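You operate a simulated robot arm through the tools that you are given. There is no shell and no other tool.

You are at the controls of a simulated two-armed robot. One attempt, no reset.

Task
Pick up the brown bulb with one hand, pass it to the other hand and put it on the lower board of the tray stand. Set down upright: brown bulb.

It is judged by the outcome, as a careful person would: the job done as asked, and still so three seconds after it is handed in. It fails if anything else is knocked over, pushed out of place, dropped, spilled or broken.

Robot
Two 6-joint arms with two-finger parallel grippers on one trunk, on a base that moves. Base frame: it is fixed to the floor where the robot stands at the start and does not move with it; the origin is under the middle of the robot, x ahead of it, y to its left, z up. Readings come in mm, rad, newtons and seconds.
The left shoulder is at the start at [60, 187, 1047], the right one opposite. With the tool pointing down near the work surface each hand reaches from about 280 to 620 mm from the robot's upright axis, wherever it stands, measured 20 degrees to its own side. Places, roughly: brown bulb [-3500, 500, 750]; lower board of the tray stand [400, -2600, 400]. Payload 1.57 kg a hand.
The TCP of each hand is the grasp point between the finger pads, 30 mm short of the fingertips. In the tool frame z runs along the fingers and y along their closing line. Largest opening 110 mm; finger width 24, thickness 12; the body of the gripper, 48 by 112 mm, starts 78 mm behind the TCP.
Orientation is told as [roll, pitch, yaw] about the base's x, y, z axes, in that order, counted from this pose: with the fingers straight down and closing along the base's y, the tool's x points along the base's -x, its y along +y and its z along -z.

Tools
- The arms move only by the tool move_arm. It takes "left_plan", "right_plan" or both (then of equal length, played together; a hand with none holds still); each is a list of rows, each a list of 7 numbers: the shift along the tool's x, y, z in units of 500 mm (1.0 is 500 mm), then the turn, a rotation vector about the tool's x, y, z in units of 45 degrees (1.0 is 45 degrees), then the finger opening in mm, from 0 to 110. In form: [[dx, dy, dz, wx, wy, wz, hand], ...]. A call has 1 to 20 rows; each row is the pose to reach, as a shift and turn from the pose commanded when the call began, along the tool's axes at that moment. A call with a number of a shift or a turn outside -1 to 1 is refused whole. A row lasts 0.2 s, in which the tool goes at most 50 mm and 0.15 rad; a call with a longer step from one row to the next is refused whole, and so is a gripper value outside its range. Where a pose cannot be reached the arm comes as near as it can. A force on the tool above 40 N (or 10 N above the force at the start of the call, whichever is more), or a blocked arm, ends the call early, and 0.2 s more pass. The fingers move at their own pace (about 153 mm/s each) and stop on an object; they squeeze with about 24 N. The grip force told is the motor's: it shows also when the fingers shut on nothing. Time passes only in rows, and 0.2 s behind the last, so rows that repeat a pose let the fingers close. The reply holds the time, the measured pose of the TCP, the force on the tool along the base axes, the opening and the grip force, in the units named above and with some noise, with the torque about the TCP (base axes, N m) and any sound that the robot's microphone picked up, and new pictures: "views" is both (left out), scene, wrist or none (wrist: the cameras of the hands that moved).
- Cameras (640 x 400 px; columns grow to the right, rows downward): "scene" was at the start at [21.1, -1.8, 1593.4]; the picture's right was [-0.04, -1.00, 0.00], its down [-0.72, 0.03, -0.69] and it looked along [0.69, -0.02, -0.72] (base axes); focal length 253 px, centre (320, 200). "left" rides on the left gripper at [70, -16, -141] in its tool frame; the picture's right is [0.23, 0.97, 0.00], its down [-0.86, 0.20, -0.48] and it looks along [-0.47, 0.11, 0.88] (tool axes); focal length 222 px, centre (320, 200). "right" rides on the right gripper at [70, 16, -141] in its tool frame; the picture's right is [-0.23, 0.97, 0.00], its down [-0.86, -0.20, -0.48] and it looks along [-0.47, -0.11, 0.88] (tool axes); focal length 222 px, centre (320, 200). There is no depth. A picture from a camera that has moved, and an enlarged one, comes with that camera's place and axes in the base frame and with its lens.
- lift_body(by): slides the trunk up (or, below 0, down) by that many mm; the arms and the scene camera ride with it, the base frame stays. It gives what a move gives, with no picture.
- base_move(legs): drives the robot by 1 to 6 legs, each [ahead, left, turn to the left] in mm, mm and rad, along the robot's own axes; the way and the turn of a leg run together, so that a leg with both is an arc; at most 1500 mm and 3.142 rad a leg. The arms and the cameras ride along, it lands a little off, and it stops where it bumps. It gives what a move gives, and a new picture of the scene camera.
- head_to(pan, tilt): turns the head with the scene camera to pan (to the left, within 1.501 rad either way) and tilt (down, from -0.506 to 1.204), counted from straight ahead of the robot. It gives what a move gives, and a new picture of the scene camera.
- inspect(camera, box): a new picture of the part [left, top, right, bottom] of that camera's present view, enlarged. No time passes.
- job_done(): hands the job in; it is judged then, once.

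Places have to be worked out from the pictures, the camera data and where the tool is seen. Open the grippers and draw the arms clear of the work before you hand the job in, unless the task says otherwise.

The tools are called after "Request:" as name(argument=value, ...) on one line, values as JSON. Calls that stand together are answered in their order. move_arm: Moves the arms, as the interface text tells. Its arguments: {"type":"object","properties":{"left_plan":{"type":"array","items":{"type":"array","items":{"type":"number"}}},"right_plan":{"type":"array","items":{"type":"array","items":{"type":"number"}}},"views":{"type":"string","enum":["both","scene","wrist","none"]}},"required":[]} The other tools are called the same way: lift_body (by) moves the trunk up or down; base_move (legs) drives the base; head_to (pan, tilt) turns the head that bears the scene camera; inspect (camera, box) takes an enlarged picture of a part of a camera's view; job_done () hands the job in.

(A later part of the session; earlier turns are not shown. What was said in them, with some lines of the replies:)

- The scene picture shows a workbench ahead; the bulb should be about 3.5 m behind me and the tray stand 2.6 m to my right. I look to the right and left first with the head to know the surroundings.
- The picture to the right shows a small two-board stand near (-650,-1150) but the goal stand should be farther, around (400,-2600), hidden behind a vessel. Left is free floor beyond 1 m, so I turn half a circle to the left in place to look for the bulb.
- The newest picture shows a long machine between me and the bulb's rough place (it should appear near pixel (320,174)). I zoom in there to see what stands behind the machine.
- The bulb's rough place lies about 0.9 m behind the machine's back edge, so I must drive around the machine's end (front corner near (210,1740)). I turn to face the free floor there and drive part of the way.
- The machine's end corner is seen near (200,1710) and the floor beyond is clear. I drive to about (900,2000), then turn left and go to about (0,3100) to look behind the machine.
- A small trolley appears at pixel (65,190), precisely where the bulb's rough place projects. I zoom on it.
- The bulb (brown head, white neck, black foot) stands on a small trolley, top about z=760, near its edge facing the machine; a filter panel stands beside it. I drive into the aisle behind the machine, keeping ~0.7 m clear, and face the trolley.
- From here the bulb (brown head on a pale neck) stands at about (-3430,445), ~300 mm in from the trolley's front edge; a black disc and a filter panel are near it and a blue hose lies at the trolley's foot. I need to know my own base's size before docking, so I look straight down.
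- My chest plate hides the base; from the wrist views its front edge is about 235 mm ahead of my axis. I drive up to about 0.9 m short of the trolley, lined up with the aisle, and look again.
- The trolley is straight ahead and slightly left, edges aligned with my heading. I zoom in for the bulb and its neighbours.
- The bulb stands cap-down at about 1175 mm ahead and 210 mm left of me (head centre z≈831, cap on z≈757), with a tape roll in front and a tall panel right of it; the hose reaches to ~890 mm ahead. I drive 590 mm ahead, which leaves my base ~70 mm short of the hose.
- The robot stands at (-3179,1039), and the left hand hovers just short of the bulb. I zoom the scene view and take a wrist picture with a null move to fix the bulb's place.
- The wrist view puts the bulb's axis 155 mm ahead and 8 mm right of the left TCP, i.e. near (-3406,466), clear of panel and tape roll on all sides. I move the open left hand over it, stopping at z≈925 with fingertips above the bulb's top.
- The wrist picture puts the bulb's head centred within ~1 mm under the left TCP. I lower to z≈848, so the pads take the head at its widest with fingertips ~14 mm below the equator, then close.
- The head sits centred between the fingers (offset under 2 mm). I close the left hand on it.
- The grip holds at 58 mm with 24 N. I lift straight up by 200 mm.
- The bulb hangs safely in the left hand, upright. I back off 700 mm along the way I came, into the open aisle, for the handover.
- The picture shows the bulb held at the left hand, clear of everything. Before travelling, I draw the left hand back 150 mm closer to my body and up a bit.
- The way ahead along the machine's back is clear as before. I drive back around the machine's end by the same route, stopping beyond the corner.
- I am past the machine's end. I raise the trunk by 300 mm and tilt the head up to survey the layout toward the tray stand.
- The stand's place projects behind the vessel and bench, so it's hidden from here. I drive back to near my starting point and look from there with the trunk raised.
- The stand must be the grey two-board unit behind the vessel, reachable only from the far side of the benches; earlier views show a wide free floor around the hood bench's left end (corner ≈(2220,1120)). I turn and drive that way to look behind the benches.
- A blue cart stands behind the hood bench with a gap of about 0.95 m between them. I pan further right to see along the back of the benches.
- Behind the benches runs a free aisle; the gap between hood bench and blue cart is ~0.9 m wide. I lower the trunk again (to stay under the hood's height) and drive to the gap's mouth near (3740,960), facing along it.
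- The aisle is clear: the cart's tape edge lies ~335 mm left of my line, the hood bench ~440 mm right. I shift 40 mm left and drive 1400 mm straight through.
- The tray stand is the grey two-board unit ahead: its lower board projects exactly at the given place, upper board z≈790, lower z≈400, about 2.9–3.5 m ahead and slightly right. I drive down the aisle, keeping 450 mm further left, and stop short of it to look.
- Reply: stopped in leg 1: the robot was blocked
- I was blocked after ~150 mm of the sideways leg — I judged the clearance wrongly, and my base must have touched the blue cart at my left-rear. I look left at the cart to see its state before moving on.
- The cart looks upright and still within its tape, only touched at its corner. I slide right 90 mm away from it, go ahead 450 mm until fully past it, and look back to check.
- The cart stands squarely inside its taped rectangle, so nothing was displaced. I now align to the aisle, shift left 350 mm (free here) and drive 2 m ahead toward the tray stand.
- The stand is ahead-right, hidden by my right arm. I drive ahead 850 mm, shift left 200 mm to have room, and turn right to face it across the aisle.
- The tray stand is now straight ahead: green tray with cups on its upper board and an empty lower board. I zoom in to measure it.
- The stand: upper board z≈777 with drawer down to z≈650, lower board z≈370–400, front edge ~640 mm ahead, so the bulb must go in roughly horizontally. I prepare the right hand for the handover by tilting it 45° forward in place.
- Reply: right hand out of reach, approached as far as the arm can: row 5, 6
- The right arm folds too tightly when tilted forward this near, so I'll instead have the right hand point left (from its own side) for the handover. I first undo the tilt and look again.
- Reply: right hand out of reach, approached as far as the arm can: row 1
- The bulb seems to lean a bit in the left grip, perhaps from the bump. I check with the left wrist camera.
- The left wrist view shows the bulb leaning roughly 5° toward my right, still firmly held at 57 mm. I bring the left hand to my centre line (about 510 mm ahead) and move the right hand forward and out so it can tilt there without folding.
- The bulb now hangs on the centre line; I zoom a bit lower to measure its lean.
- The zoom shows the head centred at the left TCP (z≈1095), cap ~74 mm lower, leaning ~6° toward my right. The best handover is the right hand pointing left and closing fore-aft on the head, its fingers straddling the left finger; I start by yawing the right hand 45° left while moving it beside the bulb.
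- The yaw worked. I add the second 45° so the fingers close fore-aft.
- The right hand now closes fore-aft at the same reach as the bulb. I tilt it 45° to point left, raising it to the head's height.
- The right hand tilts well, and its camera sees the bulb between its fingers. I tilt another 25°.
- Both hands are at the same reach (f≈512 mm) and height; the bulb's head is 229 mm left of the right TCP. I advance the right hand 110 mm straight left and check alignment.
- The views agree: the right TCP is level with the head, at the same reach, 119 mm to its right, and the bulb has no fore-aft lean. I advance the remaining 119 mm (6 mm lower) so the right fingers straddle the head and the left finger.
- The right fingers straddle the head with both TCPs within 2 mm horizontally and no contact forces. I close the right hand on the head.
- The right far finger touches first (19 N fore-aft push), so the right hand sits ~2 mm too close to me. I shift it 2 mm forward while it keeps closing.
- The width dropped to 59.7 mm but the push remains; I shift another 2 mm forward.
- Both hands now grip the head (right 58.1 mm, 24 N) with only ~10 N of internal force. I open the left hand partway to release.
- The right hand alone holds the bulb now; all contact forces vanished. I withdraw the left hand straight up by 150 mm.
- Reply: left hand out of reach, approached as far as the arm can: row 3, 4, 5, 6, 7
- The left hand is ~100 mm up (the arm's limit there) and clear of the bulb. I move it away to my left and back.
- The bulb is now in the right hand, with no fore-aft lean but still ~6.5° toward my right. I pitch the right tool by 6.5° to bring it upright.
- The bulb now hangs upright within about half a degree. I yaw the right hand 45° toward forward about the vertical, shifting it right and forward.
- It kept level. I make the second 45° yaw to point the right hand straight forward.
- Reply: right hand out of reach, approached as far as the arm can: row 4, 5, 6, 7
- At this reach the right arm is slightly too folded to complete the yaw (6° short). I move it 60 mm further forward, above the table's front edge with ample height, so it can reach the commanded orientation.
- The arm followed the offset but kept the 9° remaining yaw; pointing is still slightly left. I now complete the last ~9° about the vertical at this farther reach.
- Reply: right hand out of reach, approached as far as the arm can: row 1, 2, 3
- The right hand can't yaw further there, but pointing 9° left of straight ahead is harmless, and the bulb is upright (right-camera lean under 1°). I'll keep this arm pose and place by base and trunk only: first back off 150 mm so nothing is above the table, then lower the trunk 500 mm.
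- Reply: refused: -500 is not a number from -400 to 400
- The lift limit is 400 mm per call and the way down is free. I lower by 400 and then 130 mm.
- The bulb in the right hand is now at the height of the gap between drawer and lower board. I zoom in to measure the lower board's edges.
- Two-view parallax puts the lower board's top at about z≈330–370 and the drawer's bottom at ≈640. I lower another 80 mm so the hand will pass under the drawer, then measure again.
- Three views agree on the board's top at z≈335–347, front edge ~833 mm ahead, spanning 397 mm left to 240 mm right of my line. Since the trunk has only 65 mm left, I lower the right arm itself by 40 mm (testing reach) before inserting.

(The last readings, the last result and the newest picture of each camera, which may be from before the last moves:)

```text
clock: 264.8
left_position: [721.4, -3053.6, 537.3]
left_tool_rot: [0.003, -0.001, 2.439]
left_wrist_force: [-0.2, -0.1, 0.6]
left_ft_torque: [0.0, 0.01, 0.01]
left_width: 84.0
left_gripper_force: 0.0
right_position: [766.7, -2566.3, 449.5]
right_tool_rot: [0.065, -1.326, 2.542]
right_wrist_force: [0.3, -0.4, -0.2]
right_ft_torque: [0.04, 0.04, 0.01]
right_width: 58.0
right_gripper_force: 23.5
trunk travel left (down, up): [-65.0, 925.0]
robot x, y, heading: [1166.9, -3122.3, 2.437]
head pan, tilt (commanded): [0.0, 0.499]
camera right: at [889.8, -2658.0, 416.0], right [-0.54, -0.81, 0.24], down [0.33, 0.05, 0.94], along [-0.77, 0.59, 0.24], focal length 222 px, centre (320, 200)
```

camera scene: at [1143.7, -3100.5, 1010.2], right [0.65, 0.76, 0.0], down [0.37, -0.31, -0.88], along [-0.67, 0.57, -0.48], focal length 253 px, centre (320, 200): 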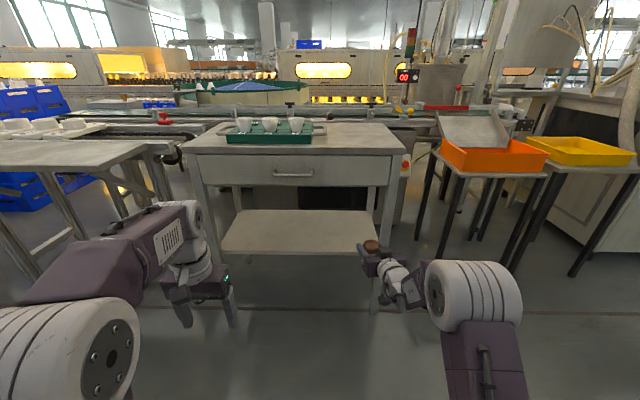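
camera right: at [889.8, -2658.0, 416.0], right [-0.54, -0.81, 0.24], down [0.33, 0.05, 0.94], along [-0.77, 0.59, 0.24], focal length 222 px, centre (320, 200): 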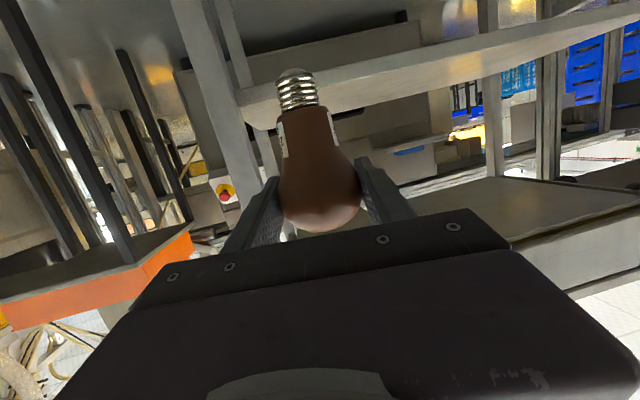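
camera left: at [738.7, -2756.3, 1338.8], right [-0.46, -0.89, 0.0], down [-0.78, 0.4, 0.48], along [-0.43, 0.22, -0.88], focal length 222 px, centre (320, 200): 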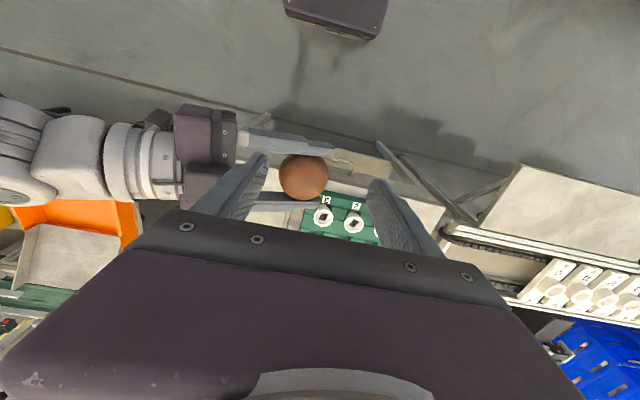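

The arm reached the lower pose; the right camera (z=416) sees the board's top from above, consistent with z≈330. I raise the trunk 20 mm for margin and shift the base 150 mm left so the bulb faces the board's middle.

Request:
lift_body(by=20)

Request:
base_move(legs=[[0, 150, -0.012]])

Request:
inspect(camera="scene", box=[230, 160, 450, 300])

```text
clock: 265.5
left_position: [723.3, -3053.6, 557.8]
left_tool_rot: [0.002, -0.002, 2.44]
left_wrist_force: [0.0, -1.3, 0.4]
left_ft_torque: [0.0, -0.01, 0.0]
left_width: 83.9
left_gripper_force: 0.0
right_position: [766.4, -2567.3, 468.9]
right_tool_rot: [0.066, -1.329, 2.541]
right_wrist_force: [-0.1, 0.1, -0.1]
right_ft_torque: [0.03, 0.02, -0.02]
right_width: 57.7
right_gripper_force: 23.8
trunk travel left (down, up): [-85.0, 905.0]
robot x, y, heading: [1168.6, -3122.6, 2.438]
head pan, tilt (commanded): [0.0, 0.499]
```

```text
clock: 266.8
left_position: [625.2, -3162.9, 558.1]
left_tool_rot: [0.002, -0.002, 2.426]
left_wrist_force: [-0.6, -0.2, 1.2]
left_ft_torque: [0.04, -0.02, -0.02]
left_width: 84.0
left_gripper_force: 0.1
right_position: [676.1, -2676.8, 469.8]
right_tool_rot: [0.066, -1.326, 2.53]
right_wrist_force: [-1.4, -0.1, -0.5]
right_ft_torque: [0.01, 0.0, -0.01]
right_width: 57.6
right_gripper_force: 24.4
trunk travel left (down, up): [-85.0, 905.0]
robot x, y, heading: [1070.8, -3235.6, 2.432]
head pan, tilt (commanded): [0.0, 0.499]
camera scene: at [1046.6, -3214.0, 1030.2], right [0.65, 0.76, 0.0], down [0.36, -0.31, -0.88], along [-0.66, 0.57, -0.48], focal length 253 px, centre (320, 200)
```

scene: 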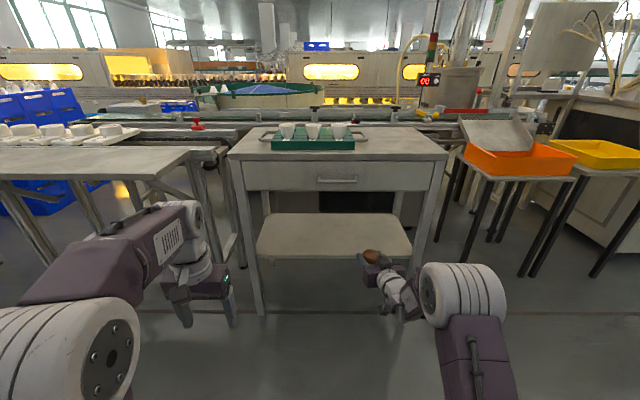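

```text
2.86 times, centred on (340, 230) of scene
camera zoom: at [1046.6, -3214.0, 1030.2], right [0.65, 0.76, 0.0], down [0.36, -0.31, -0.88], along [-0.66, 0.57, -0.48], focal length 722 px, centre (263, 114)
```

zoom: 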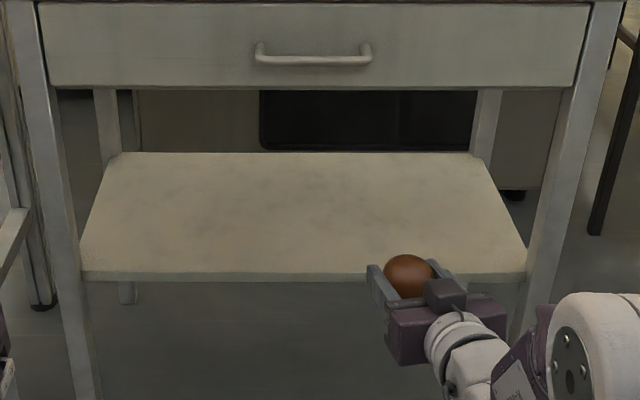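

The bulb now faces the board 211 mm from its right end, front edge 832 mm ahead. The left neighbour table's corner (f≈660, l≈435) would come near my left elbow, so I shift back right by 80 mm, then go forward 140 mm and check.

Request:
base_move(legs=[[0, -80, 0], [140, 0, 0]])

Request:
head_to(pan=0.5, tilt=0.7)

```text
clock: 268.8
left_position: [571.1, -3011.1, 556.2]
left_tool_rot: [0.003, -0.002, 2.428]
left_wrist_force: [-0.1, -0.2, -0.1]
left_ft_torque: [0.01, 0.01, -0.01]
left_width: 83.9
left_gripper_force: 0.0
right_position: [621.7, -2523.2, 469.4]
right_tool_rot: [0.066, -1.326, 2.531]
right_wrist_force: [0.8, 0.1, -0.5]
right_ft_torque: [0.02, 0.04, 0.02]
right_width: 57.9
right_gripper_force: 24.2
trunk travel left (down, up): [-85.0, 905.0]
robot x, y, heading: [1016.7, -3082.4, 2.427]
head pan, tilt (commanded): [0.0, 0.499]
camera scene: at [992.6, -3061.6, 1030.2], right [0.65, 0.76, 0.0], down [0.36, -0.31, -0.88], along [-0.66, 0.57, -0.48], focal length 253 px, centre (320, 200)
```

scene: 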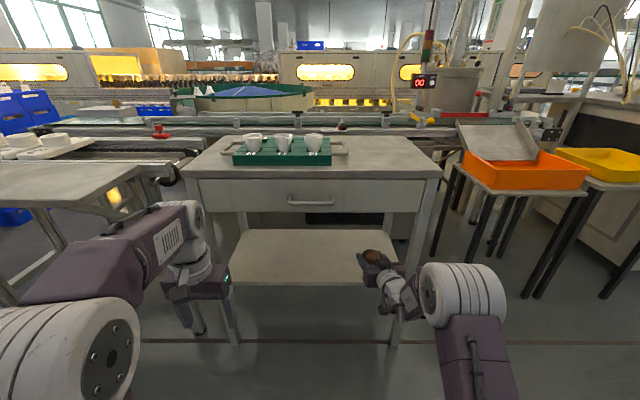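

```text
clock: 269.8
left_position: [571.8, -3011.3, 558.1]
left_tool_rot: [0.004, -0.002, 2.427]
left_wrist_force: [0.3, -0.9, -0.6]
left_ft_torque: [-0.02, 0.0, 0.02]
left_width: 84.1
left_gripper_force: 0.1
right_position: [621.6, -2523.3, 469.2]
right_tool_rot: [0.067, -1.325, 2.531]
right_wrist_force: [-0.7, 0.4, -0.2]
right_ft_torque: [0.05, -0.02, -0.02]
right_width: 57.7
right_gripper_force: 23.7
trunk travel left (down, up): [-85.0, 905.0]
robot x, y, heading: [1016.9, -3081.1, 2.431]
head pan, tilt (commanded): [0.499, 0.7]
camera scene: at [978.4, -3103.0, 1012.5], right [0.21, 0.98, 0.0], down [0.63, -0.14, -0.77], along [-0.75, 0.16, -0.64], focal length 253 px, centre (320, 200)
```

scene: 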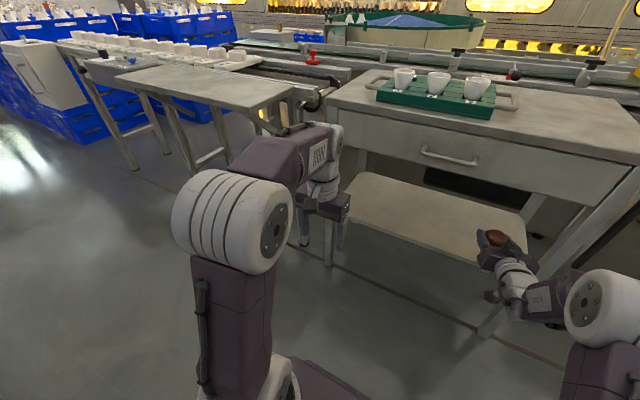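

The left elbow and hand keep >100 mm from the neighbour table and leg, and the bulb hovers just before the board's edge, ~65 mm above it. I drive forward 140 mm to bring it ~120 mm in over the board.

Request:
base_move(legs=[[140, 0, 0]])

Request:
head_to(pan=-0.2, tilt=0.7)

Request:
inspect(camera="right", box=[0, 0, 640, 400])

```text
clock: 271.1
left_position: [465.3, -2917.7, 556.1]
left_tool_rot: [0.001, 0.0, 2.425]
left_wrist_force: [0.2, -0.5, 0.0]
left_ft_torque: [0.02, 0.02, 0.04]
left_width: 83.9
left_gripper_force: 0.1
right_position: [515.3, -2430.5, 469.1]
right_tool_rot: [0.068, -1.327, 2.531]
right_wrist_force: [0.2, 0.9, -0.4]
right_ft_torque: [0.01, -0.01, -0.02]
right_width: 57.6
right_gripper_force: 23.9
trunk travel left (down, up): [-85.0, 905.0]
robot x, y, heading: [904.6, -2992.1, 2.426]
head pan, tilt (commanded): [0.499, 0.7]
camera scene: at [871.4, -3010.5, 1012.5], right [0.21, 0.98, 0.0], down [0.63, -0.14, -0.76], along [-0.75, 0.16, -0.64], focal length 253 px, centre (320, 200)
```

scene: 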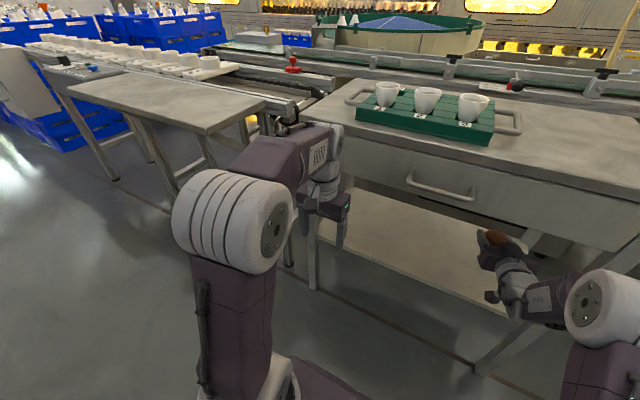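

```text
clock: 272.1
left_position: [463.5, -2918.1, 557.0]
left_tool_rot: [0.001, -0.001, 2.426]
left_wrist_force: [-0.1, 0.3, -0.4]
left_ft_torque: [-0.01, -0.02, -0.01]
left_width: 84.1
left_gripper_force: 0.0
right_position: [515.6, -2430.8, 469.6]
right_tool_rot: [0.068, -1.327, 2.532]
right_wrist_force: [0.3, 0.7, -0.3]
right_ft_torque: [-0.01, -0.01, 0.0]
right_width: 57.6
right_gripper_force: 24.1
trunk travel left (down, up): [-85.0, 905.0]
robot x, y, heading: [906.4, -2993.2, 2.432]
head pan, tilt (commanded): [-0.201, 0.7]
camera scene: at [902.5, -2961.3, 1012.5], right [0.79, 0.61, 0.0], down [0.39, -0.51, -0.76], along [-0.47, 0.61, -0.64], focal length 253 px, centre (320, 200)
```

scene: 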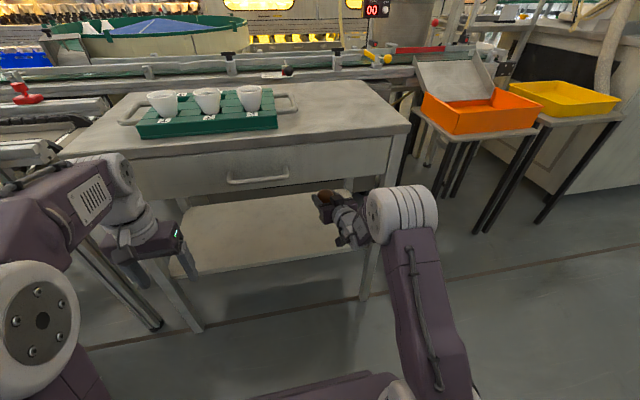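

```text
1.00 times, centred on (320, 200) of right (not enlarged: the box is as wide or as high as the picture)
camera zoom: at [637.1, -2523.6, 436.2], right [-0.55, -0.8, 0.24], down [0.33, 0.05, 0.94], along [-0.76, 0.6, 0.24], focal length 222 px, centre (320, 200)
```

zoom: 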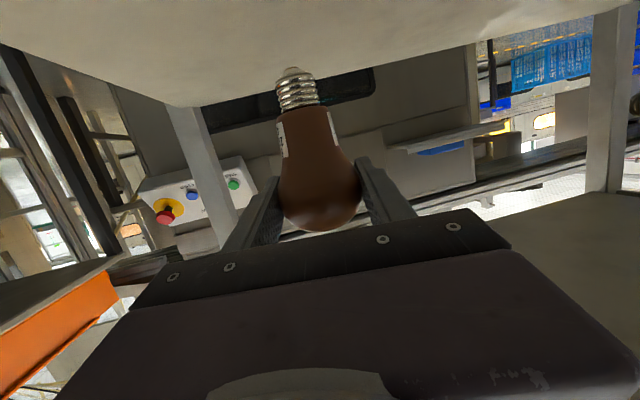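

The bulb is over the board, about 114 mm in from the front edge and 129 mm from the right end, all clear around it. I lower the trunk 40 mm and look.

Request:
lift_body(by=-40)

Request:
inspect(camera="right", box=[160, 0, 480, 220])

Request:
inspect(camera="scene", box=[270, 170, 390, 260])

```text
clock: 273.0
left_position: [464.8, -2917.3, 517.5]
left_tool_rot: [0.003, -0.001, 2.428]
left_wrist_force: [-0.3, 0.5, 0.3]
left_ft_torque: [0.01, 0.0, 0.03]
left_width: 84.1
left_gripper_force: 0.0
right_position: [515.7, -2430.7, 431.6]
right_tool_rot: [0.063, -1.332, 2.532]
right_wrist_force: [-1.4, 2.5, 7.7]
right_ft_torque: [0.21, 0.18, -0.01]
right_width: 57.4
right_gripper_force: 23.8
trunk travel left (down, up): [-45.0, 945.0]
robot x, y, heading: [905.9, -2990.8, 2.428]
head pan, tilt (commanded): [-0.201, 0.7]
```

```text
1.82 times, centred on (320, 110) of right
camera zoom: at [636.6, -2523.3, 397.8], right [-0.55, -0.8, 0.24], down [0.34, 0.05, 0.94], along [-0.76, 0.6, 0.24], focal length 404 px, centre (320, 364)
```

zoom: 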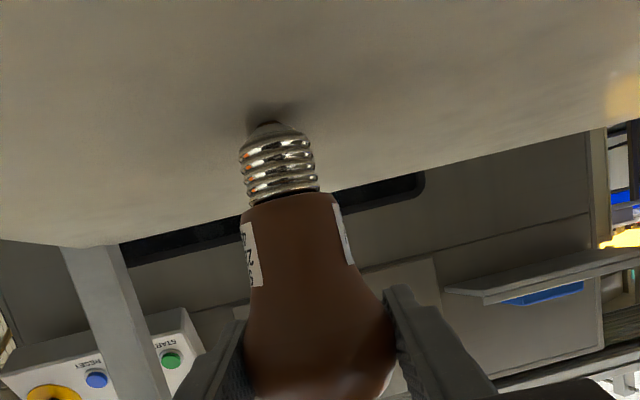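

```text
4.44 times, centred on (330, 215) of scene
camera zoom: at [903.0, -2962.0, 972.6], right [0.79, 0.61, 0.0], down [0.39, -0.51, -0.77], along [-0.47, 0.61, -0.64], focal length 1123 px, centre (276, 133)
```

zoom: 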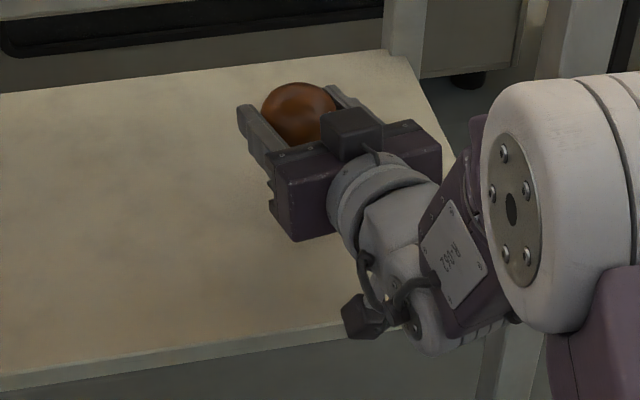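

The cap has touched down: +7.7 N at TCP z≈431.6, so the board is at z≈350 and the tip is ~82 mm below the TCP. Before releasing I raise 6 mm to relieve the contact and check the bulb's uprightness in close-up.

Request:
lift_body(by=6)

Request:
inspect(camera="right", box=[260, 40, 380, 115])

Request:
inspect(camera="right", box=[240, 130, 400, 240])

```text
clock: 273.5
left_position: [464.4, -2918.0, 522.8]
left_tool_rot: [0.002, -0.002, 2.427]
left_wrist_force: [-0.1, -1.4, 0.6]
left_ft_torque: [-0.01, 0.02, 0.01]
left_width: 84.1
left_gripper_force: 0.0
right_position: [516.0, -2432.2, 434.4]
right_tool_rot: [0.067, -1.325, 2.529]
right_wrist_force: [-0.1, -1.2, -0.4]
right_ft_torque: [-0.01, -0.02, 0.01]
right_width: 57.3
right_gripper_force: 24.1
trunk travel left (down, up): [-51.0, 939.0]
robot x, y, heading: [905.6, -2991.7, 2.429]
head pan, tilt (commanded): [-0.201, 0.7]
```

```text
5.33 times, centred on (320, 78) of right
camera zoom: at [637.4, -2523.8, 401.5], right [-0.55, -0.8, 0.24], down [0.33, 0.05, 0.94], along [-0.77, 0.6, 0.24], focal length 1185 px, centre (320, 853)
```

zoom: 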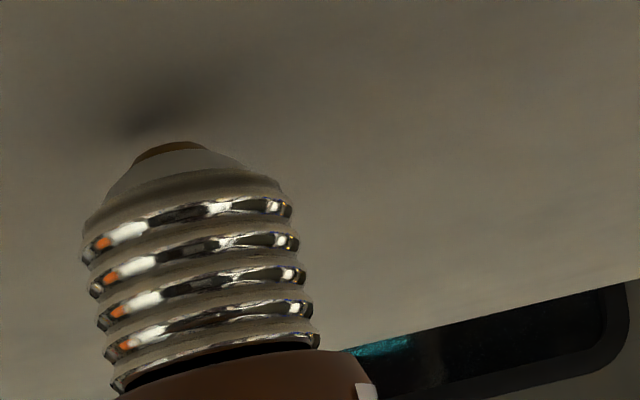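

```text
3.64 times, centred on (320, 185) of right
camera zoom: at [637.4, -2523.8, 401.5], right [-0.55, -0.8, 0.24], down [0.33, 0.05, 0.94], along [-0.77, 0.6, 0.24], focal length 808 px, centre (320, 254)
```

zoom: 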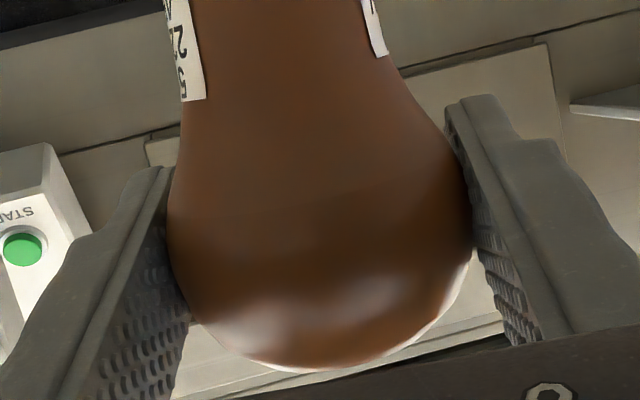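

The tip's flat is only ~8 mm wide, so uprightness matters. Readings indicate ~1° lean of the head to my right and ~1° of the cap toward me; I correct both with a tiny rotation about the head.

Request:
move_arm(right_plan=[[0, 0, 0, 0, -0.012, -0.012, 45], [0, 0, 0, 0, -0.024, -0.023, 45], [0, 0, 0, 0, -0.024, -0.023, 45]], views="none")

Request:
inspect(camera="right", box=[260, 40, 380, 115])

Request:
inspect(camera="right", box=[240, 130, 400, 240])

```text
clock: 274.3
left_position: [464.7, -2917.7, 523.2]
left_tool_rot: [0.002, -0.003, 2.425]
left_wrist_force: [-0.5, 0.3, -0.1]
left_ft_torque: [0.02, -0.04, 0.01]
left_width: 83.9
left_gripper_force: 0.0
right_position: [514.7, -2430.9, 435.3]
right_tool_rot: [0.011, -1.345, 2.589]
right_wrist_force: [0.0, 0.3, -0.3]
right_ft_torque: [-0.03, -0.02, -0.01]
right_width: 57.7
right_gripper_force: 24.0
trunk travel left (down, up): [-51.0, 939.0]
robot x, y, heading: [910.1, -2990.4, 2.431]
head pan, tilt (commanded): [-0.201, 0.7]
```

```text
5.33 times, centred on (320, 78) of right
camera zoom: at [637.3, -2521.9, 399.4], right [-0.55, -0.81, 0.22], down [0.34, 0.03, 0.94], along [-0.77, 0.59, 0.26], focal length 1185 px, centre (320, 853)
```

zoom: 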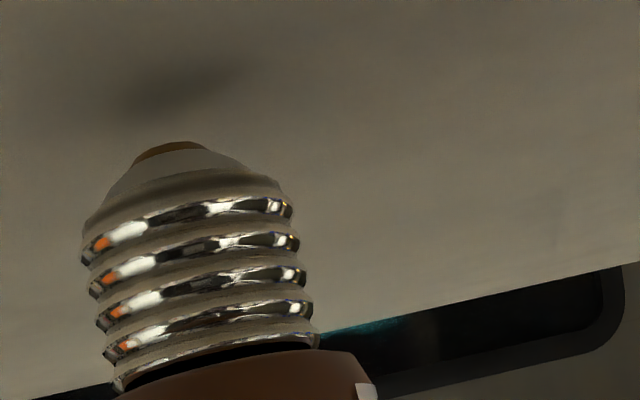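

```text
3.64 times, centred on (320, 185) of right
camera zoom: at [637.3, -2521.9, 399.4], right [-0.55, -0.81, 0.22], down [0.34, 0.03, 0.94], along [-0.77, 0.59, 0.26], focal length 808 px, centre (320, 254)
```

zoom: 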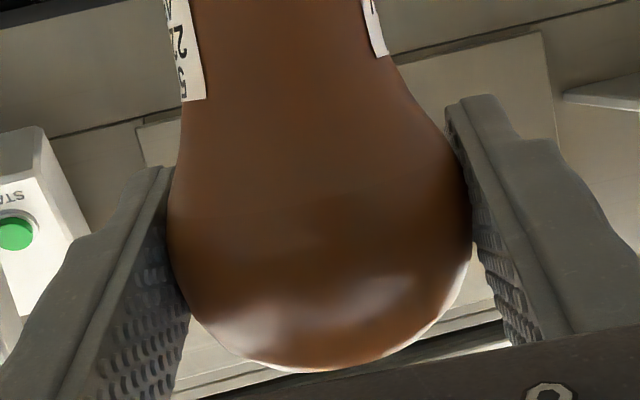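

The correction took (closing line level, pitch 77°). To judge the remaining fore-aft lean I want a side view, so I turn the free left hand 45° to the right and then tilt it to look at the bulb with its camera.

Request:
move_arm(left_plan=[[0, 0, 0, 0, 0, 0.16, 84], [0, 0, 0, 0, 0, 0.33, 84], [0, 0, 0, 0, 0, 0.5, 84], [0, 0, 0, 0, 0, 0.67, 84], [0, 0, 0, 0, 0, 0.84, 84], [0, 0, 0, 0, 0, 1.0, 84], [0, 0, 0, 0, 0, 1.0, 84]], views="none")

Request:
move_arm(left_plan=[[0, 0, 0, 0, -0.16, 0, 84], [0, 0, 0, 0, -0.33, 0, 84], [0, 0, 0, 0, -0.5, 0, 84], [0, 0, 0, 0, -0.67, 0, 84], [0, 0, 0, 0, -0.84, 0, 84], [0, 0, 0, 0, -1.0, 0, 84], [0, 0, 0, 0, -1.0, 0, 84]], views="both")

```text
clock: 275.9
left_position: [463.4, -2917.4, 522.9]
left_tool_rot: [0.001, 0.0, 1.637]
left_wrist_force: [1.0, 0.2, -0.5]
left_ft_torque: [0.02, -0.03, -0.02]
left_width: 84.0
left_gripper_force: 0.0
right_position: [515.2, -2430.5, 434.7]
right_tool_rot: [0.01, -1.345, 2.588]
right_wrist_force: [-0.1, 0.4, -0.8]
right_ft_torque: [-0.01, 0.0, -0.01]
right_width: 57.5
right_gripper_force: 24.0
trunk travel left (down, up): [-51.0, 939.0]
robot x, y, heading: [907.9, -2986.8, 2.423]
head pan, tilt (commanded): [-0.201, 0.7]
```

```text
clock: 277.5
left_position: [463.4, -2917.5, 523.3]
left_tool_rot: [0.001, -0.788, 1.641]
left_wrist_force: [-0.1, 0.1, -0.3]
left_ft_torque: [0.01, 0.03, 0.02]
left_width: 84.0
left_gripper_force: 0.0
right_position: [516.3, -2429.8, 435.9]
right_tool_rot: [0.01, -1.344, 2.589]
right_wrist_force: [0.4, 0.0, 0.1]
right_ft_torque: [-0.01, 0.03, -0.01]
right_width: 57.6
right_gripper_force: 24.0
trunk travel left (down, up): [-51.0, 939.0]
robot x, y, heading: [909.8, -2990.2, 2.427]
head pan, tilt (commanded): [-0.201, 0.7]
camera scene: at [902.6, -2961.3, 978.5], right [0.79, 0.61, 0.0], down [0.39, -0.51, -0.76], along [-0.47, 0.61, -0.64], focal length 253 px, centre (320, 200)
camera left: at [490.5, -3064.9, 574.3], right [-0.96, -0.23, -0.16], down [-0.22, 0.25, 0.94], along [-0.18, 0.94, -0.29], focal length 222 px, centre (320, 200)
```

scene: 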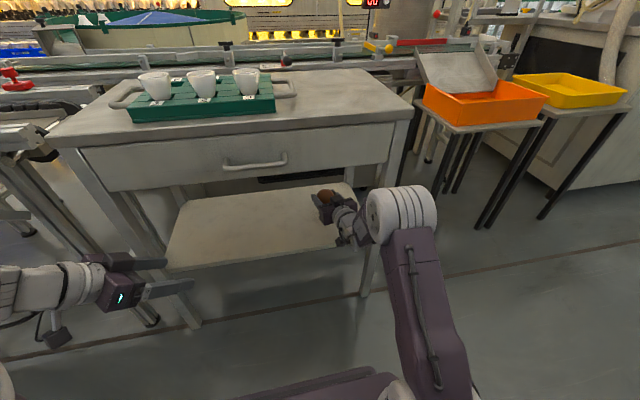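
left: 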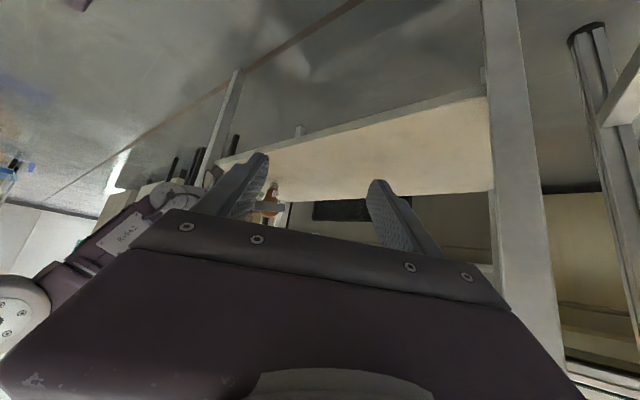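

The left camera sees the bulb just beside its own finger. I zoom in there.

Request:
inspect(camera="left", box=[240, 165, 310, 225])

```text
6.67 times, centred on (275, 195) of left
camera zoom: at [490.5, -3064.9, 574.3], right [-0.96, -0.23, -0.16], down [-0.22, 0.25, 0.94], along [-0.18, 0.94, -0.29], focal length 1481 px, centre (620, 233)
```

zoom: 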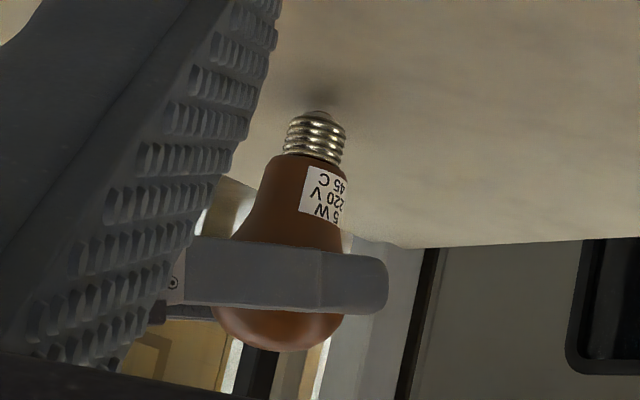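

The side view shows the bulb upright within about 0.6° in that plane too. I lower by 2 mm steps until the tip just touches.

Request:
lift_body(by=-2)

Request:
inspect(camera="left", box=[255, 165, 295, 200])

```text
clock: 278.1
left_position: [465.1, -2918.5, 522.1]
left_tool_rot: [0.004, -0.786, 1.641]
left_wrist_force: [0.8, -1.0, -0.4]
left_ft_torque: [0.0, -0.03, 0.01]
left_width: 84.1
left_gripper_force: 0.0
right_position: [514.4, -2430.4, 434.2]
right_tool_rot: [0.011, -1.345, 2.588]
right_wrist_force: [0.0, 0.0, -1.0]
right_ft_torque: [0.01, 0.0, 0.05]
right_width: 57.5
right_gripper_force: 24.5
trunk travel left (down, up): [-49.0, 941.0]
robot x, y, heading: [908.2, -2990.8, 2.42]
head pan, tilt (commanded): [-0.201, 0.7]
```

```text
11.43 times, centred on (275, 182) of left
camera zoom: at [490.5, -3064.8, 572.6], right [-0.96, -0.23, -0.16], down [-0.22, 0.25, 0.94], along [-0.18, 0.94, -0.29], focal length 2538 px, centre (834, 400)
```

zoom: 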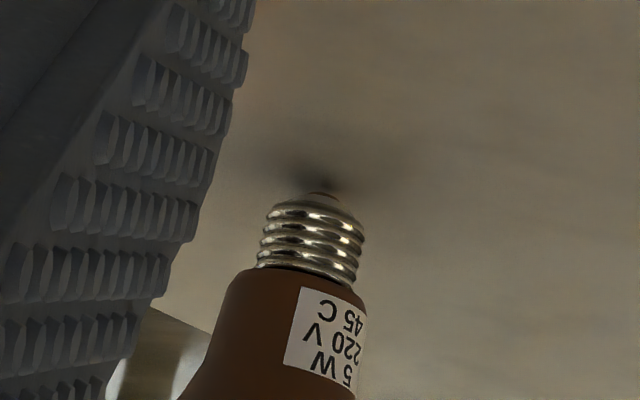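

No contact yet. I lower another millimetre.

Request:
lift_body(by=-1)

```text
clock: 278.6
left_position: [464.8, -2917.6, 521.1]
left_tool_rot: [0.002, -0.785, 1.639]
left_wrist_force: [0.2, -0.2, 0.2]
left_ft_torque: [-0.02, -0.02, -0.01]
left_width: 83.8
left_gripper_force: 0.1
right_position: [515.4, -2430.8, 432.1]
right_tool_rot: [0.01, -1.346, 2.59]
right_wrist_force: [-0.1, -0.1, 0.6]
right_ft_torque: [-0.02, 0.02, -0.01]
right_width: 57.6
right_gripper_force: 23.5
trunk travel left (down, up): [-48.0, 942.0]
robot x, y, heading: [911.8, -2988.7, 2.43]
head pan, tilt (commanded): [-0.201, 0.7]
```

Still only noise on the force. I lower one more millimetre and check.

Request:
lift_body(by=-1)

Request:
inspect(camera="left", box=[255, 165, 295, 200])

```text
clock: 279.1
left_position: [464.1, -2917.0, 519.8]
left_tool_rot: [0.003, -0.785, 1.639]
left_wrist_force: [-0.3, 0.0, 0.5]
left_ft_torque: [0.01, 0.0, 0.02]
left_width: 84.0
left_gripper_force: 0.0
right_position: [515.4, -2431.0, 432.2]
right_tool_rot: [0.009, -1.347, 2.591]
right_wrist_force: [-0.5, -0.6, 0.0]
right_ft_torque: [0.04, -0.01, 0.02]
right_width: 57.7
right_gripper_force: 23.9
trunk travel left (down, up): [-47.0, 943.0]
robot x, y, heading: [907.4, -2990.6, 2.424]
head pan, tilt (commanded): [-0.201, 0.7]
```

```text
11.43 times, centred on (275, 182) of left
camera zoom: at [490.5, -3064.8, 570.6], right [-0.96, -0.23, -0.16], down [-0.22, 0.25, 0.94], along [-0.18, 0.94, -0.29], focal length 2538 px, centre (834, 400)
```

zoom: 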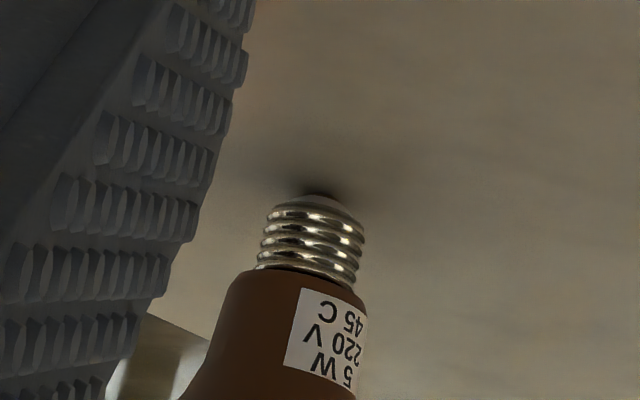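

The tip's shadow has almost closed under it. One more millimetre.

Request:
lift_body(by=-1)

```text
clock: 279.6
left_position: [464.4, -2917.3, 518.1]
left_tool_rot: [0.002, -0.785, 1.639]
left_wrist_force: [-0.2, 0.2, 0.2]
left_ft_torque: [0.02, 0.03, 0.04]
left_width: 84.2
left_gripper_force: 0.0
right_position: [515.0, -2430.8, 431.6]
right_tool_rot: [0.009, -1.347, 2.589]
right_wrist_force: [0.8, -0.5, 4.1]
right_ft_torque: [-0.04, -0.05, 0.02]
right_width: 57.7
right_gripper_force: 23.6
trunk travel left (down, up): [-46.0, 944.0]
robot x, y, heading: [907.3, -2990.5, 2.429]
head pan, tilt (commanded): [-0.201, 0.7]
```

Contact at 4.1 N with almost no torque — the tip stands flat under the head. I relax half a millimetre and then open the right fingers gradually.

Request:
lift_body(by=0.5)

Request:
move_arm(right_plan=[[0, 0, 0, 0, 0, 0, 58.5], [0, 0, 0, 0, 0, 0, 59.5], [0, 0, 0, 0, 0, 0, 60.5], [0, 0, 0, 0, 0, 0, 62], [0, 0, 0, 0, 0, 0, 64], [0, 0, 0, 0, 0, 0, 64]], views="wrist")

Request:
inspect(camera="left", box=[240, 165, 310, 225])

```text
clock: 280.1
left_position: [464.6, -2917.6, 519.2]
left_tool_rot: [0.003, -0.785, 1.64]
left_wrist_force: [0.6, -0.8, -0.2]
left_ft_torque: [0.03, 0.0, -0.02]
left_width: 84.1
left_gripper_force: 0.1
right_position: [514.5, -2429.7, 430.4]
right_tool_rot: [0.009, -1.347, 2.59]
right_wrist_force: [-0.1, 1.0, 2.9]
right_ft_torque: [0.09, 0.03, 0.0]
right_width: 57.8
right_gripper_force: 23.7
trunk travel left (down, up): [-46.0, 944.0]
robot x, y, heading: [909.9, -2991.6, 2.434]
head pan, tilt (commanded): [-0.201, 0.7]
```

```text
clock: 281.5
left_position: [464.1, -2918.1, 519.2]
left_tool_rot: [0.001, -0.784, 1.639]
left_wrist_force: [0.2, -1.5, -0.9]
left_ft_torque: [0.0, 0.0, -0.03]
left_width: 84.3
left_gripper_force: 0.0
right_position: [514.6, -2430.6, 430.4]
right_tool_rot: [0.01, -1.346, 2.591]
right_wrist_force: [-0.7, -0.8, -0.4]
right_ft_torque: [-0.01, 0.03, 0.02]
right_width: 64.0
right_gripper_force: 0.0
trunk travel left (down, up): [-46.0, 944.0]
robot x, y, heading: [906.2, -2992.9, 2.429]
head pan, tilt (commanded): [-0.201, 0.7]
camera right: at [637.3, -2521.9, 394.9], right [-0.55, -0.81, 0.22], down [0.34, 0.03, 0.94], along [-0.77, 0.59, 0.26], focal length 222 px, centre (320, 200)
```

right: 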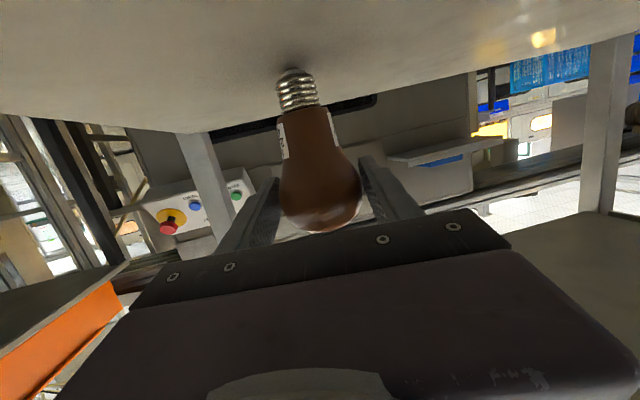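

```text
6.67 times, centred on (275, 195) of left
camera zoom: at [490.5, -3064.8, 570.1], right [-0.96, -0.23, -0.16], down [-0.22, 0.25, 0.94], along [-0.18, 0.94, -0.29], focal length 1481 px, centre (620, 233)
```

zoom: 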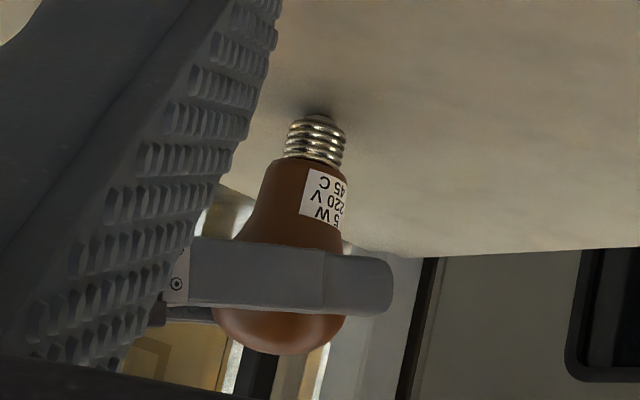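

The grip is open (64 mm) and the bulb stands on its own, upright. I open the right fingers wide, gently.

Request:
move_arm(right_plan=[[0, 0, 0, 0, 0, 0, 68], [0, 0, 0, 0, 0, 0, 74], [0, 0, 0, 0, 0, 0, 82], [0, 0, 0, 0, 0, 0, 92], [0, 0, 0, 0, 0, 0, 102], [0, 0, 0, 0, 0, 0, 110], [0, 0, 0, 0, 0, 0, 110]], views="wrist")

Request:
inspect(camera="left", box=[240, 165, 310, 225])

```text
clock: 283.1
left_position: [465.4, -2918.1, 519.5]
left_tool_rot: [0.001, -0.784, 1.639]
left_wrist_force: [-0.3, 0.7, 0.9]
left_ft_torque: [-0.02, 0.02, 0.02]
left_width: 83.9
left_gripper_force: 0.1
right_position: [514.9, -2431.3, 431.3]
right_tool_rot: [0.011, -1.346, 2.59]
right_wrist_force: [0.1, 0.3, -1.0]
right_ft_torque: [0.02, 0.01, -0.01]
right_width: 110.0
right_gripper_force: 0.0
trunk travel left (down, up): [-46.0, 944.0]
robot x, y, heading: [911.2, -2987.1, 2.423]
head pan, tilt (commanded): [-0.201, 0.7]
camera right: at [637.3, -2521.9, 394.9], right [-0.55, -0.81, 0.22], down [0.34, 0.03, 0.94], along [-0.77, 0.59, 0.26], focal length 222 px, centre (320, 200)
```

right: 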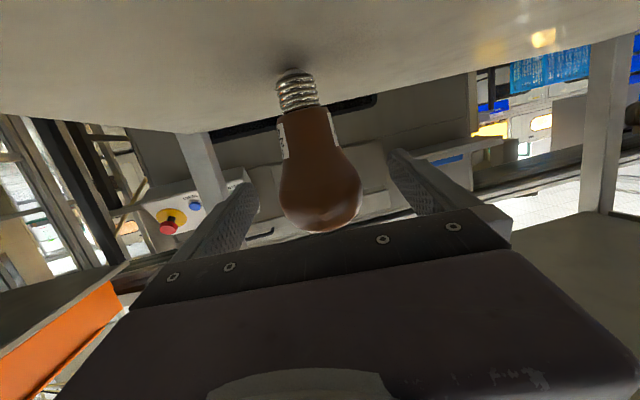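

```text
6.67 times, centred on (275, 195) of left
camera zoom: at [490.5, -3064.8, 570.1], right [-0.96, -0.23, -0.16], down [-0.22, 0.25, 0.94], along [-0.18, 0.94, -0.29], focal length 1481 px, centre (620, 233)
```

zoom: 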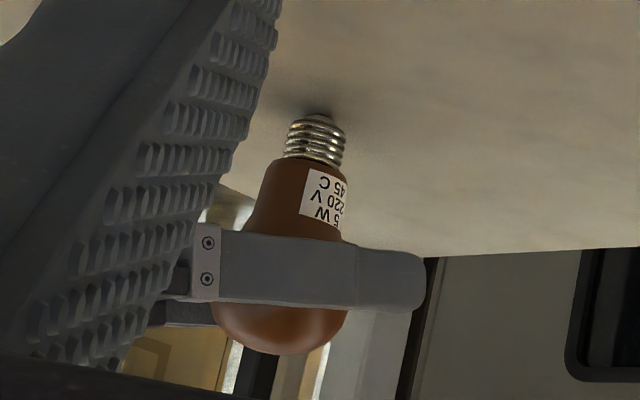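

The bulb stands upright and free between the wide-open fingers. I back the base away along the hand's pointing direction (10° off my heading) by 120 mm so the fingers slide off without touching.

Request:
base_move(legs=[[-118, -21, 0]])

Request:
inspect(camera="right", box=[0, 0, 640, 400])

```text
clock: 284.3
left_position: [568.8, -2978.9, 518.8]
left_tool_rot: [0.001, -0.784, 1.64]
left_wrist_force: [0.5, -0.2, -0.2]
left_ft_torque: [0.01, 0.03, 0.0]
left_width: 84.1
left_gripper_force: 0.0
right_position: [616.7, -2491.9, 430.8]
right_tool_rot: [0.01, -1.346, 2.59]
right_wrist_force: [0.0, 0.6, -0.5]
right_ft_torque: [0.0, 0.01, 0.03]
right_width: 110.1
right_gripper_force: 0.0
trunk travel left (down, up): [-46.0, 944.0]
robot x, y, heading: [1009.1, -3050.4, 2.422]
head pan, tilt (commanded): [-0.201, 0.7]
camera scene: at [1005.4, -3022.6, 974.0], right [0.79, 0.61, 0.0], down [0.39, -0.51, -0.76], along [-0.47, 0.61, -0.64], focal length 253 px, centre (320, 200)
```

scene: 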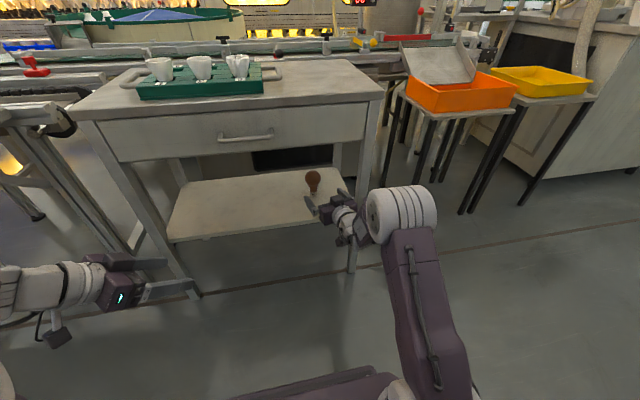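

```text
1.00 times, centred on (320, 200) of right (not enlarged: the box is as wide or as high as the picture)
camera zoom: at [739.9, -2583.4, 394.9], right [-0.55, -0.81, 0.22], down [0.34, 0.03, 0.94], along [-0.77, 0.59, 0.26], focal length 222 px, centre (320, 200)
```

zoom: 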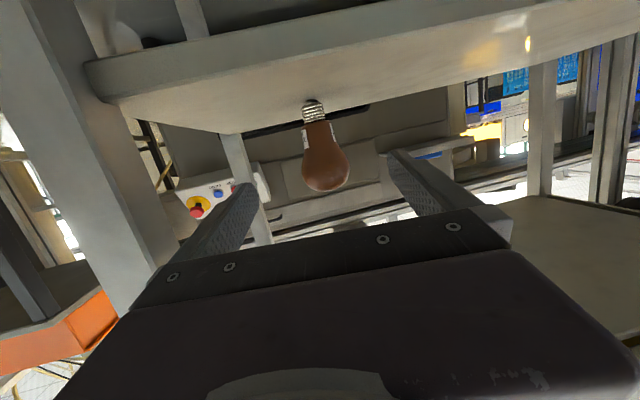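

The bulb stands upright on the lower board and the fingers are clear of it. I back off another 200 mm.

Request:
base_move(legs=[[-200, 0, 0]])

Request:
inspect(camera="scene", box=[230, 130, 390, 230])

```text
clock: 285.9
left_position: [717.0, -3109.2, 518.6]
left_tool_rot: [0.001, -0.785, 1.642]
left_wrist_force: [0.4, -0.1, -0.1]
left_ft_torque: [-0.03, -0.02, -0.01]
left_width: 84.1
left_gripper_force: 0.0
right_position: [767.0, -2622.8, 430.4]
right_tool_rot: [0.01, -1.346, 2.59]
right_wrist_force: [0.4, 0.0, 0.1]
right_ft_torque: [0.02, 0.0, -0.05]
right_width: 109.9
right_gripper_force: 0.0
trunk travel left (down, up): [-46.0, 944.0]
robot x, y, heading: [1162.2, -3182.0, 2.431]
head pan, tilt (commanded): [-0.201, 0.7]
camera scene: at [1155.5, -3152.4, 974.0], right [0.79, 0.61, 0.0], down [0.39, -0.51, -0.76], along [-0.47, 0.61, -0.64], focal length 253 px, centre (320, 200)
```

scene: 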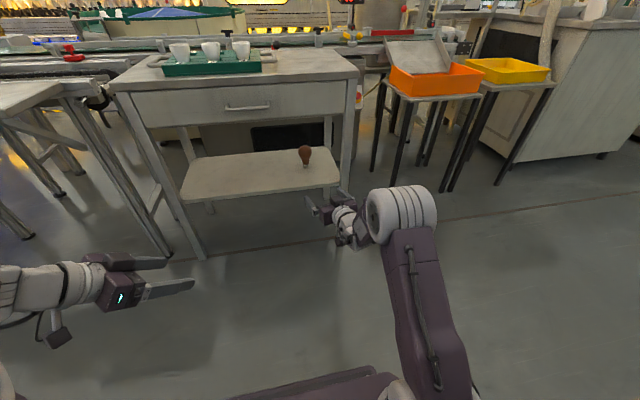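

```text
4.00 times, centred on (310, 180) of scene
camera zoom: at [1155.5, -3152.4, 974.0], right [0.79, 0.61, 0.0], down [0.39, -0.51, -0.76], along [-0.47, 0.61, -0.64], focal length 1011 px, centre (360, 280)
```

zoom: 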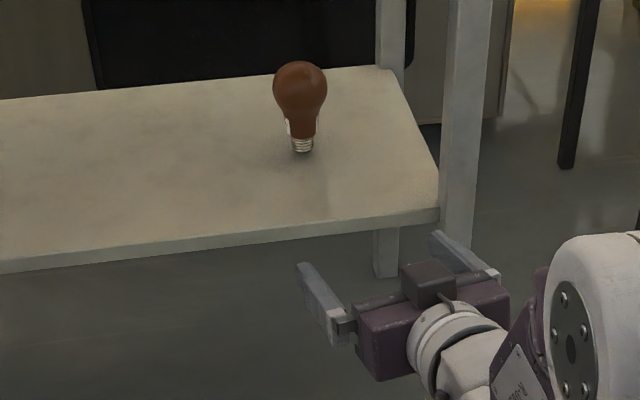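

The bulb stands upright on the lower board, and both hands are empty and about 165 mm clear of the stand. I let a moment pass with a head move and look once more.

Request:
head_to(pan=0.0, tilt=0.5)

Request:
move_arm(left_plan=[[0, 0, 0, 0, 0, 0, 110], [0, 0, 0, 0, 0, 0, 110], [0, 0, 0, 0, 0, 0, 110], [0, 0, 0, 0, 0, 0, 110], [0, 0, 0, 0, 0, 0, 110], [0, 0, 0, 0, 0, 0, 110], [0, 0, 0, 0, 0, 0, 110], [0, 0, 0, 0, 0, 0, 110], [0, 0, 0, 0, 0, 0, 110], [0, 0, 0, 0, 0, 0, 110]], views="scene")

Request:
inspect(camera="scene", box=[240, 140, 420, 260])

```text
clock: 286.6
left_position: [717.7, -3110.6, 518.8]
left_tool_rot: [0.002, -0.787, 1.642]
left_wrist_force: [0.1, 0.8, 0.4]
left_ft_torque: [-0.01, 0.03, 0.03]
left_width: 84.2
left_gripper_force: 0.1
right_position: [766.0, -2622.8, 431.2]
right_tool_rot: [0.009, -1.347, 2.591]
right_wrist_force: [0.0, -0.1, -0.6]
right_ft_torque: [0.0, 0.04, 0.02]
right_width: 109.9
right_gripper_force: 0.1
trunk travel left (down, up): [-46.0, 944.0]
robot x, y, heading: [1162.0, -3181.4, 2.433]
head pan, tilt (commanded): [0.0, 0.499]
camera scene: at [1138.6, -3160.1, 991.7], right [0.65, 0.76, 0.0], down [0.36, -0.31, -0.88], along [-0.66, 0.57, -0.48], focal length 253 px, centre (320, 200)
```

scene: 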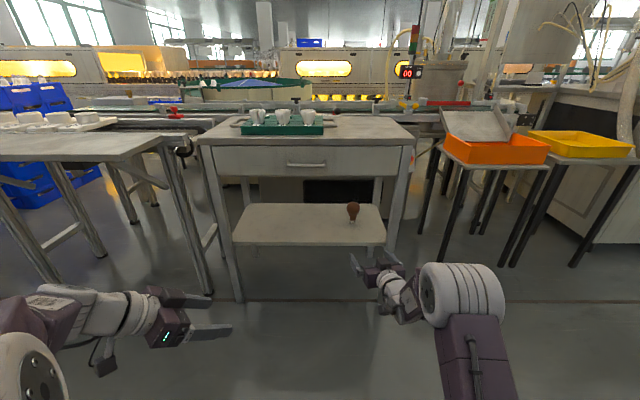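

```text
clock: 288.8
left_position: [717.9, -3109.5, 518.6]
left_tool_rot: [0.002, -0.786, 1.642]
left_wrist_force: [0.4, 0.0, -0.5]
left_ft_torque: [-0.02, 0.0, -0.02]
left_width: 110.0
left_gripper_force: 0.0
right_position: [767.8, -2622.3, 431.2]
right_tool_rot: [0.013, -1.343, 2.589]
right_wrist_force: [0.3, -0.5, -0.2]
right_ft_torque: [0.01, 0.02, -0.02]
right_width: 110.1
right_gripper_force: 0.2
trunk travel left (down, up): [-46.0, 944.0]
robot x, y, heading: [1161.7, -3181.0, 2.429]
head pan, tilt (commanded): [0.0, 0.499]
camera scene: at [1138.6, -3160.2, 991.7], right [0.65, 0.76, 0.0], down [0.36, -0.31, -0.88], along [-0.66, 0.57, -0.48], focal length 253 px, centre (320, 200)
```

scene: 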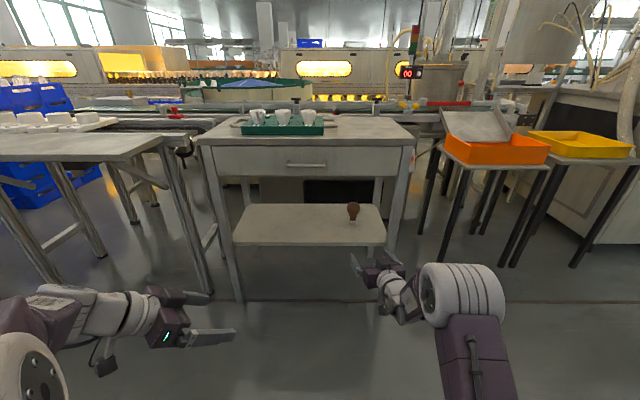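

```text
3.33 times, centred on (330, 200) of scene
camera zoom: at [1138.6, -3160.2, 991.7], right [0.65, 0.76, 0.0], down [0.36, -0.31, -0.88], along [-0.66, 0.57, -0.48], focal length 842 px, centre (287, 200)
```

zoom: 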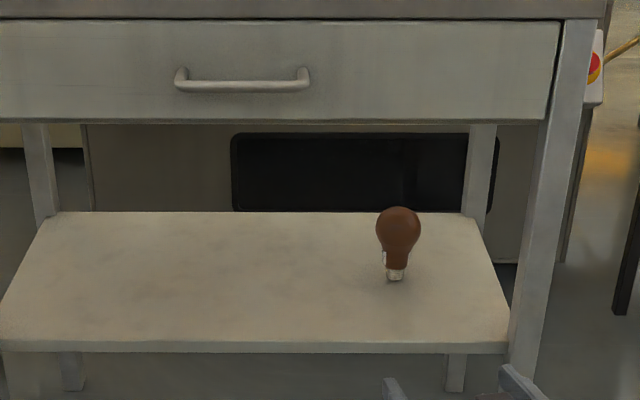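

The bulb stands upright and still on the lower board of the tray stand, both grippers are open and clear, and the tray with cups above is undisturbed. I hand the job in.

Request:
job_done()

```text
The job is handed in.
```

The brown bulb is standing upright on the lower board of the tray stand, and I have handed the job in. I picked it up with the left hand, passed it to the right, and set it about 11 cm in from the board's front edge and about 13 cm from its right end. In the last picture, about five and a half seconds after I opened the hand, the bulb was still upright. Both grippers were open and clear of the stand.

- **Bump:** On the way, my base touched the blue cart behind the hood bench once and stopped. When I looked back, the cart was still inside its taped rectangle and looked undisturbed. I judged that by eye, not by measurement.
- **Tilt:** The bulb leaned about 6° in the left hand before the handover. I straightened it in the right hand and checked from the side that it was within about 1° of upright before setting it down. Its tip flat is only about 8 mm wide, so it would tip over easily.

I saw nothing else knocked over or moved; the tray with the cups on the upper board is as it was.
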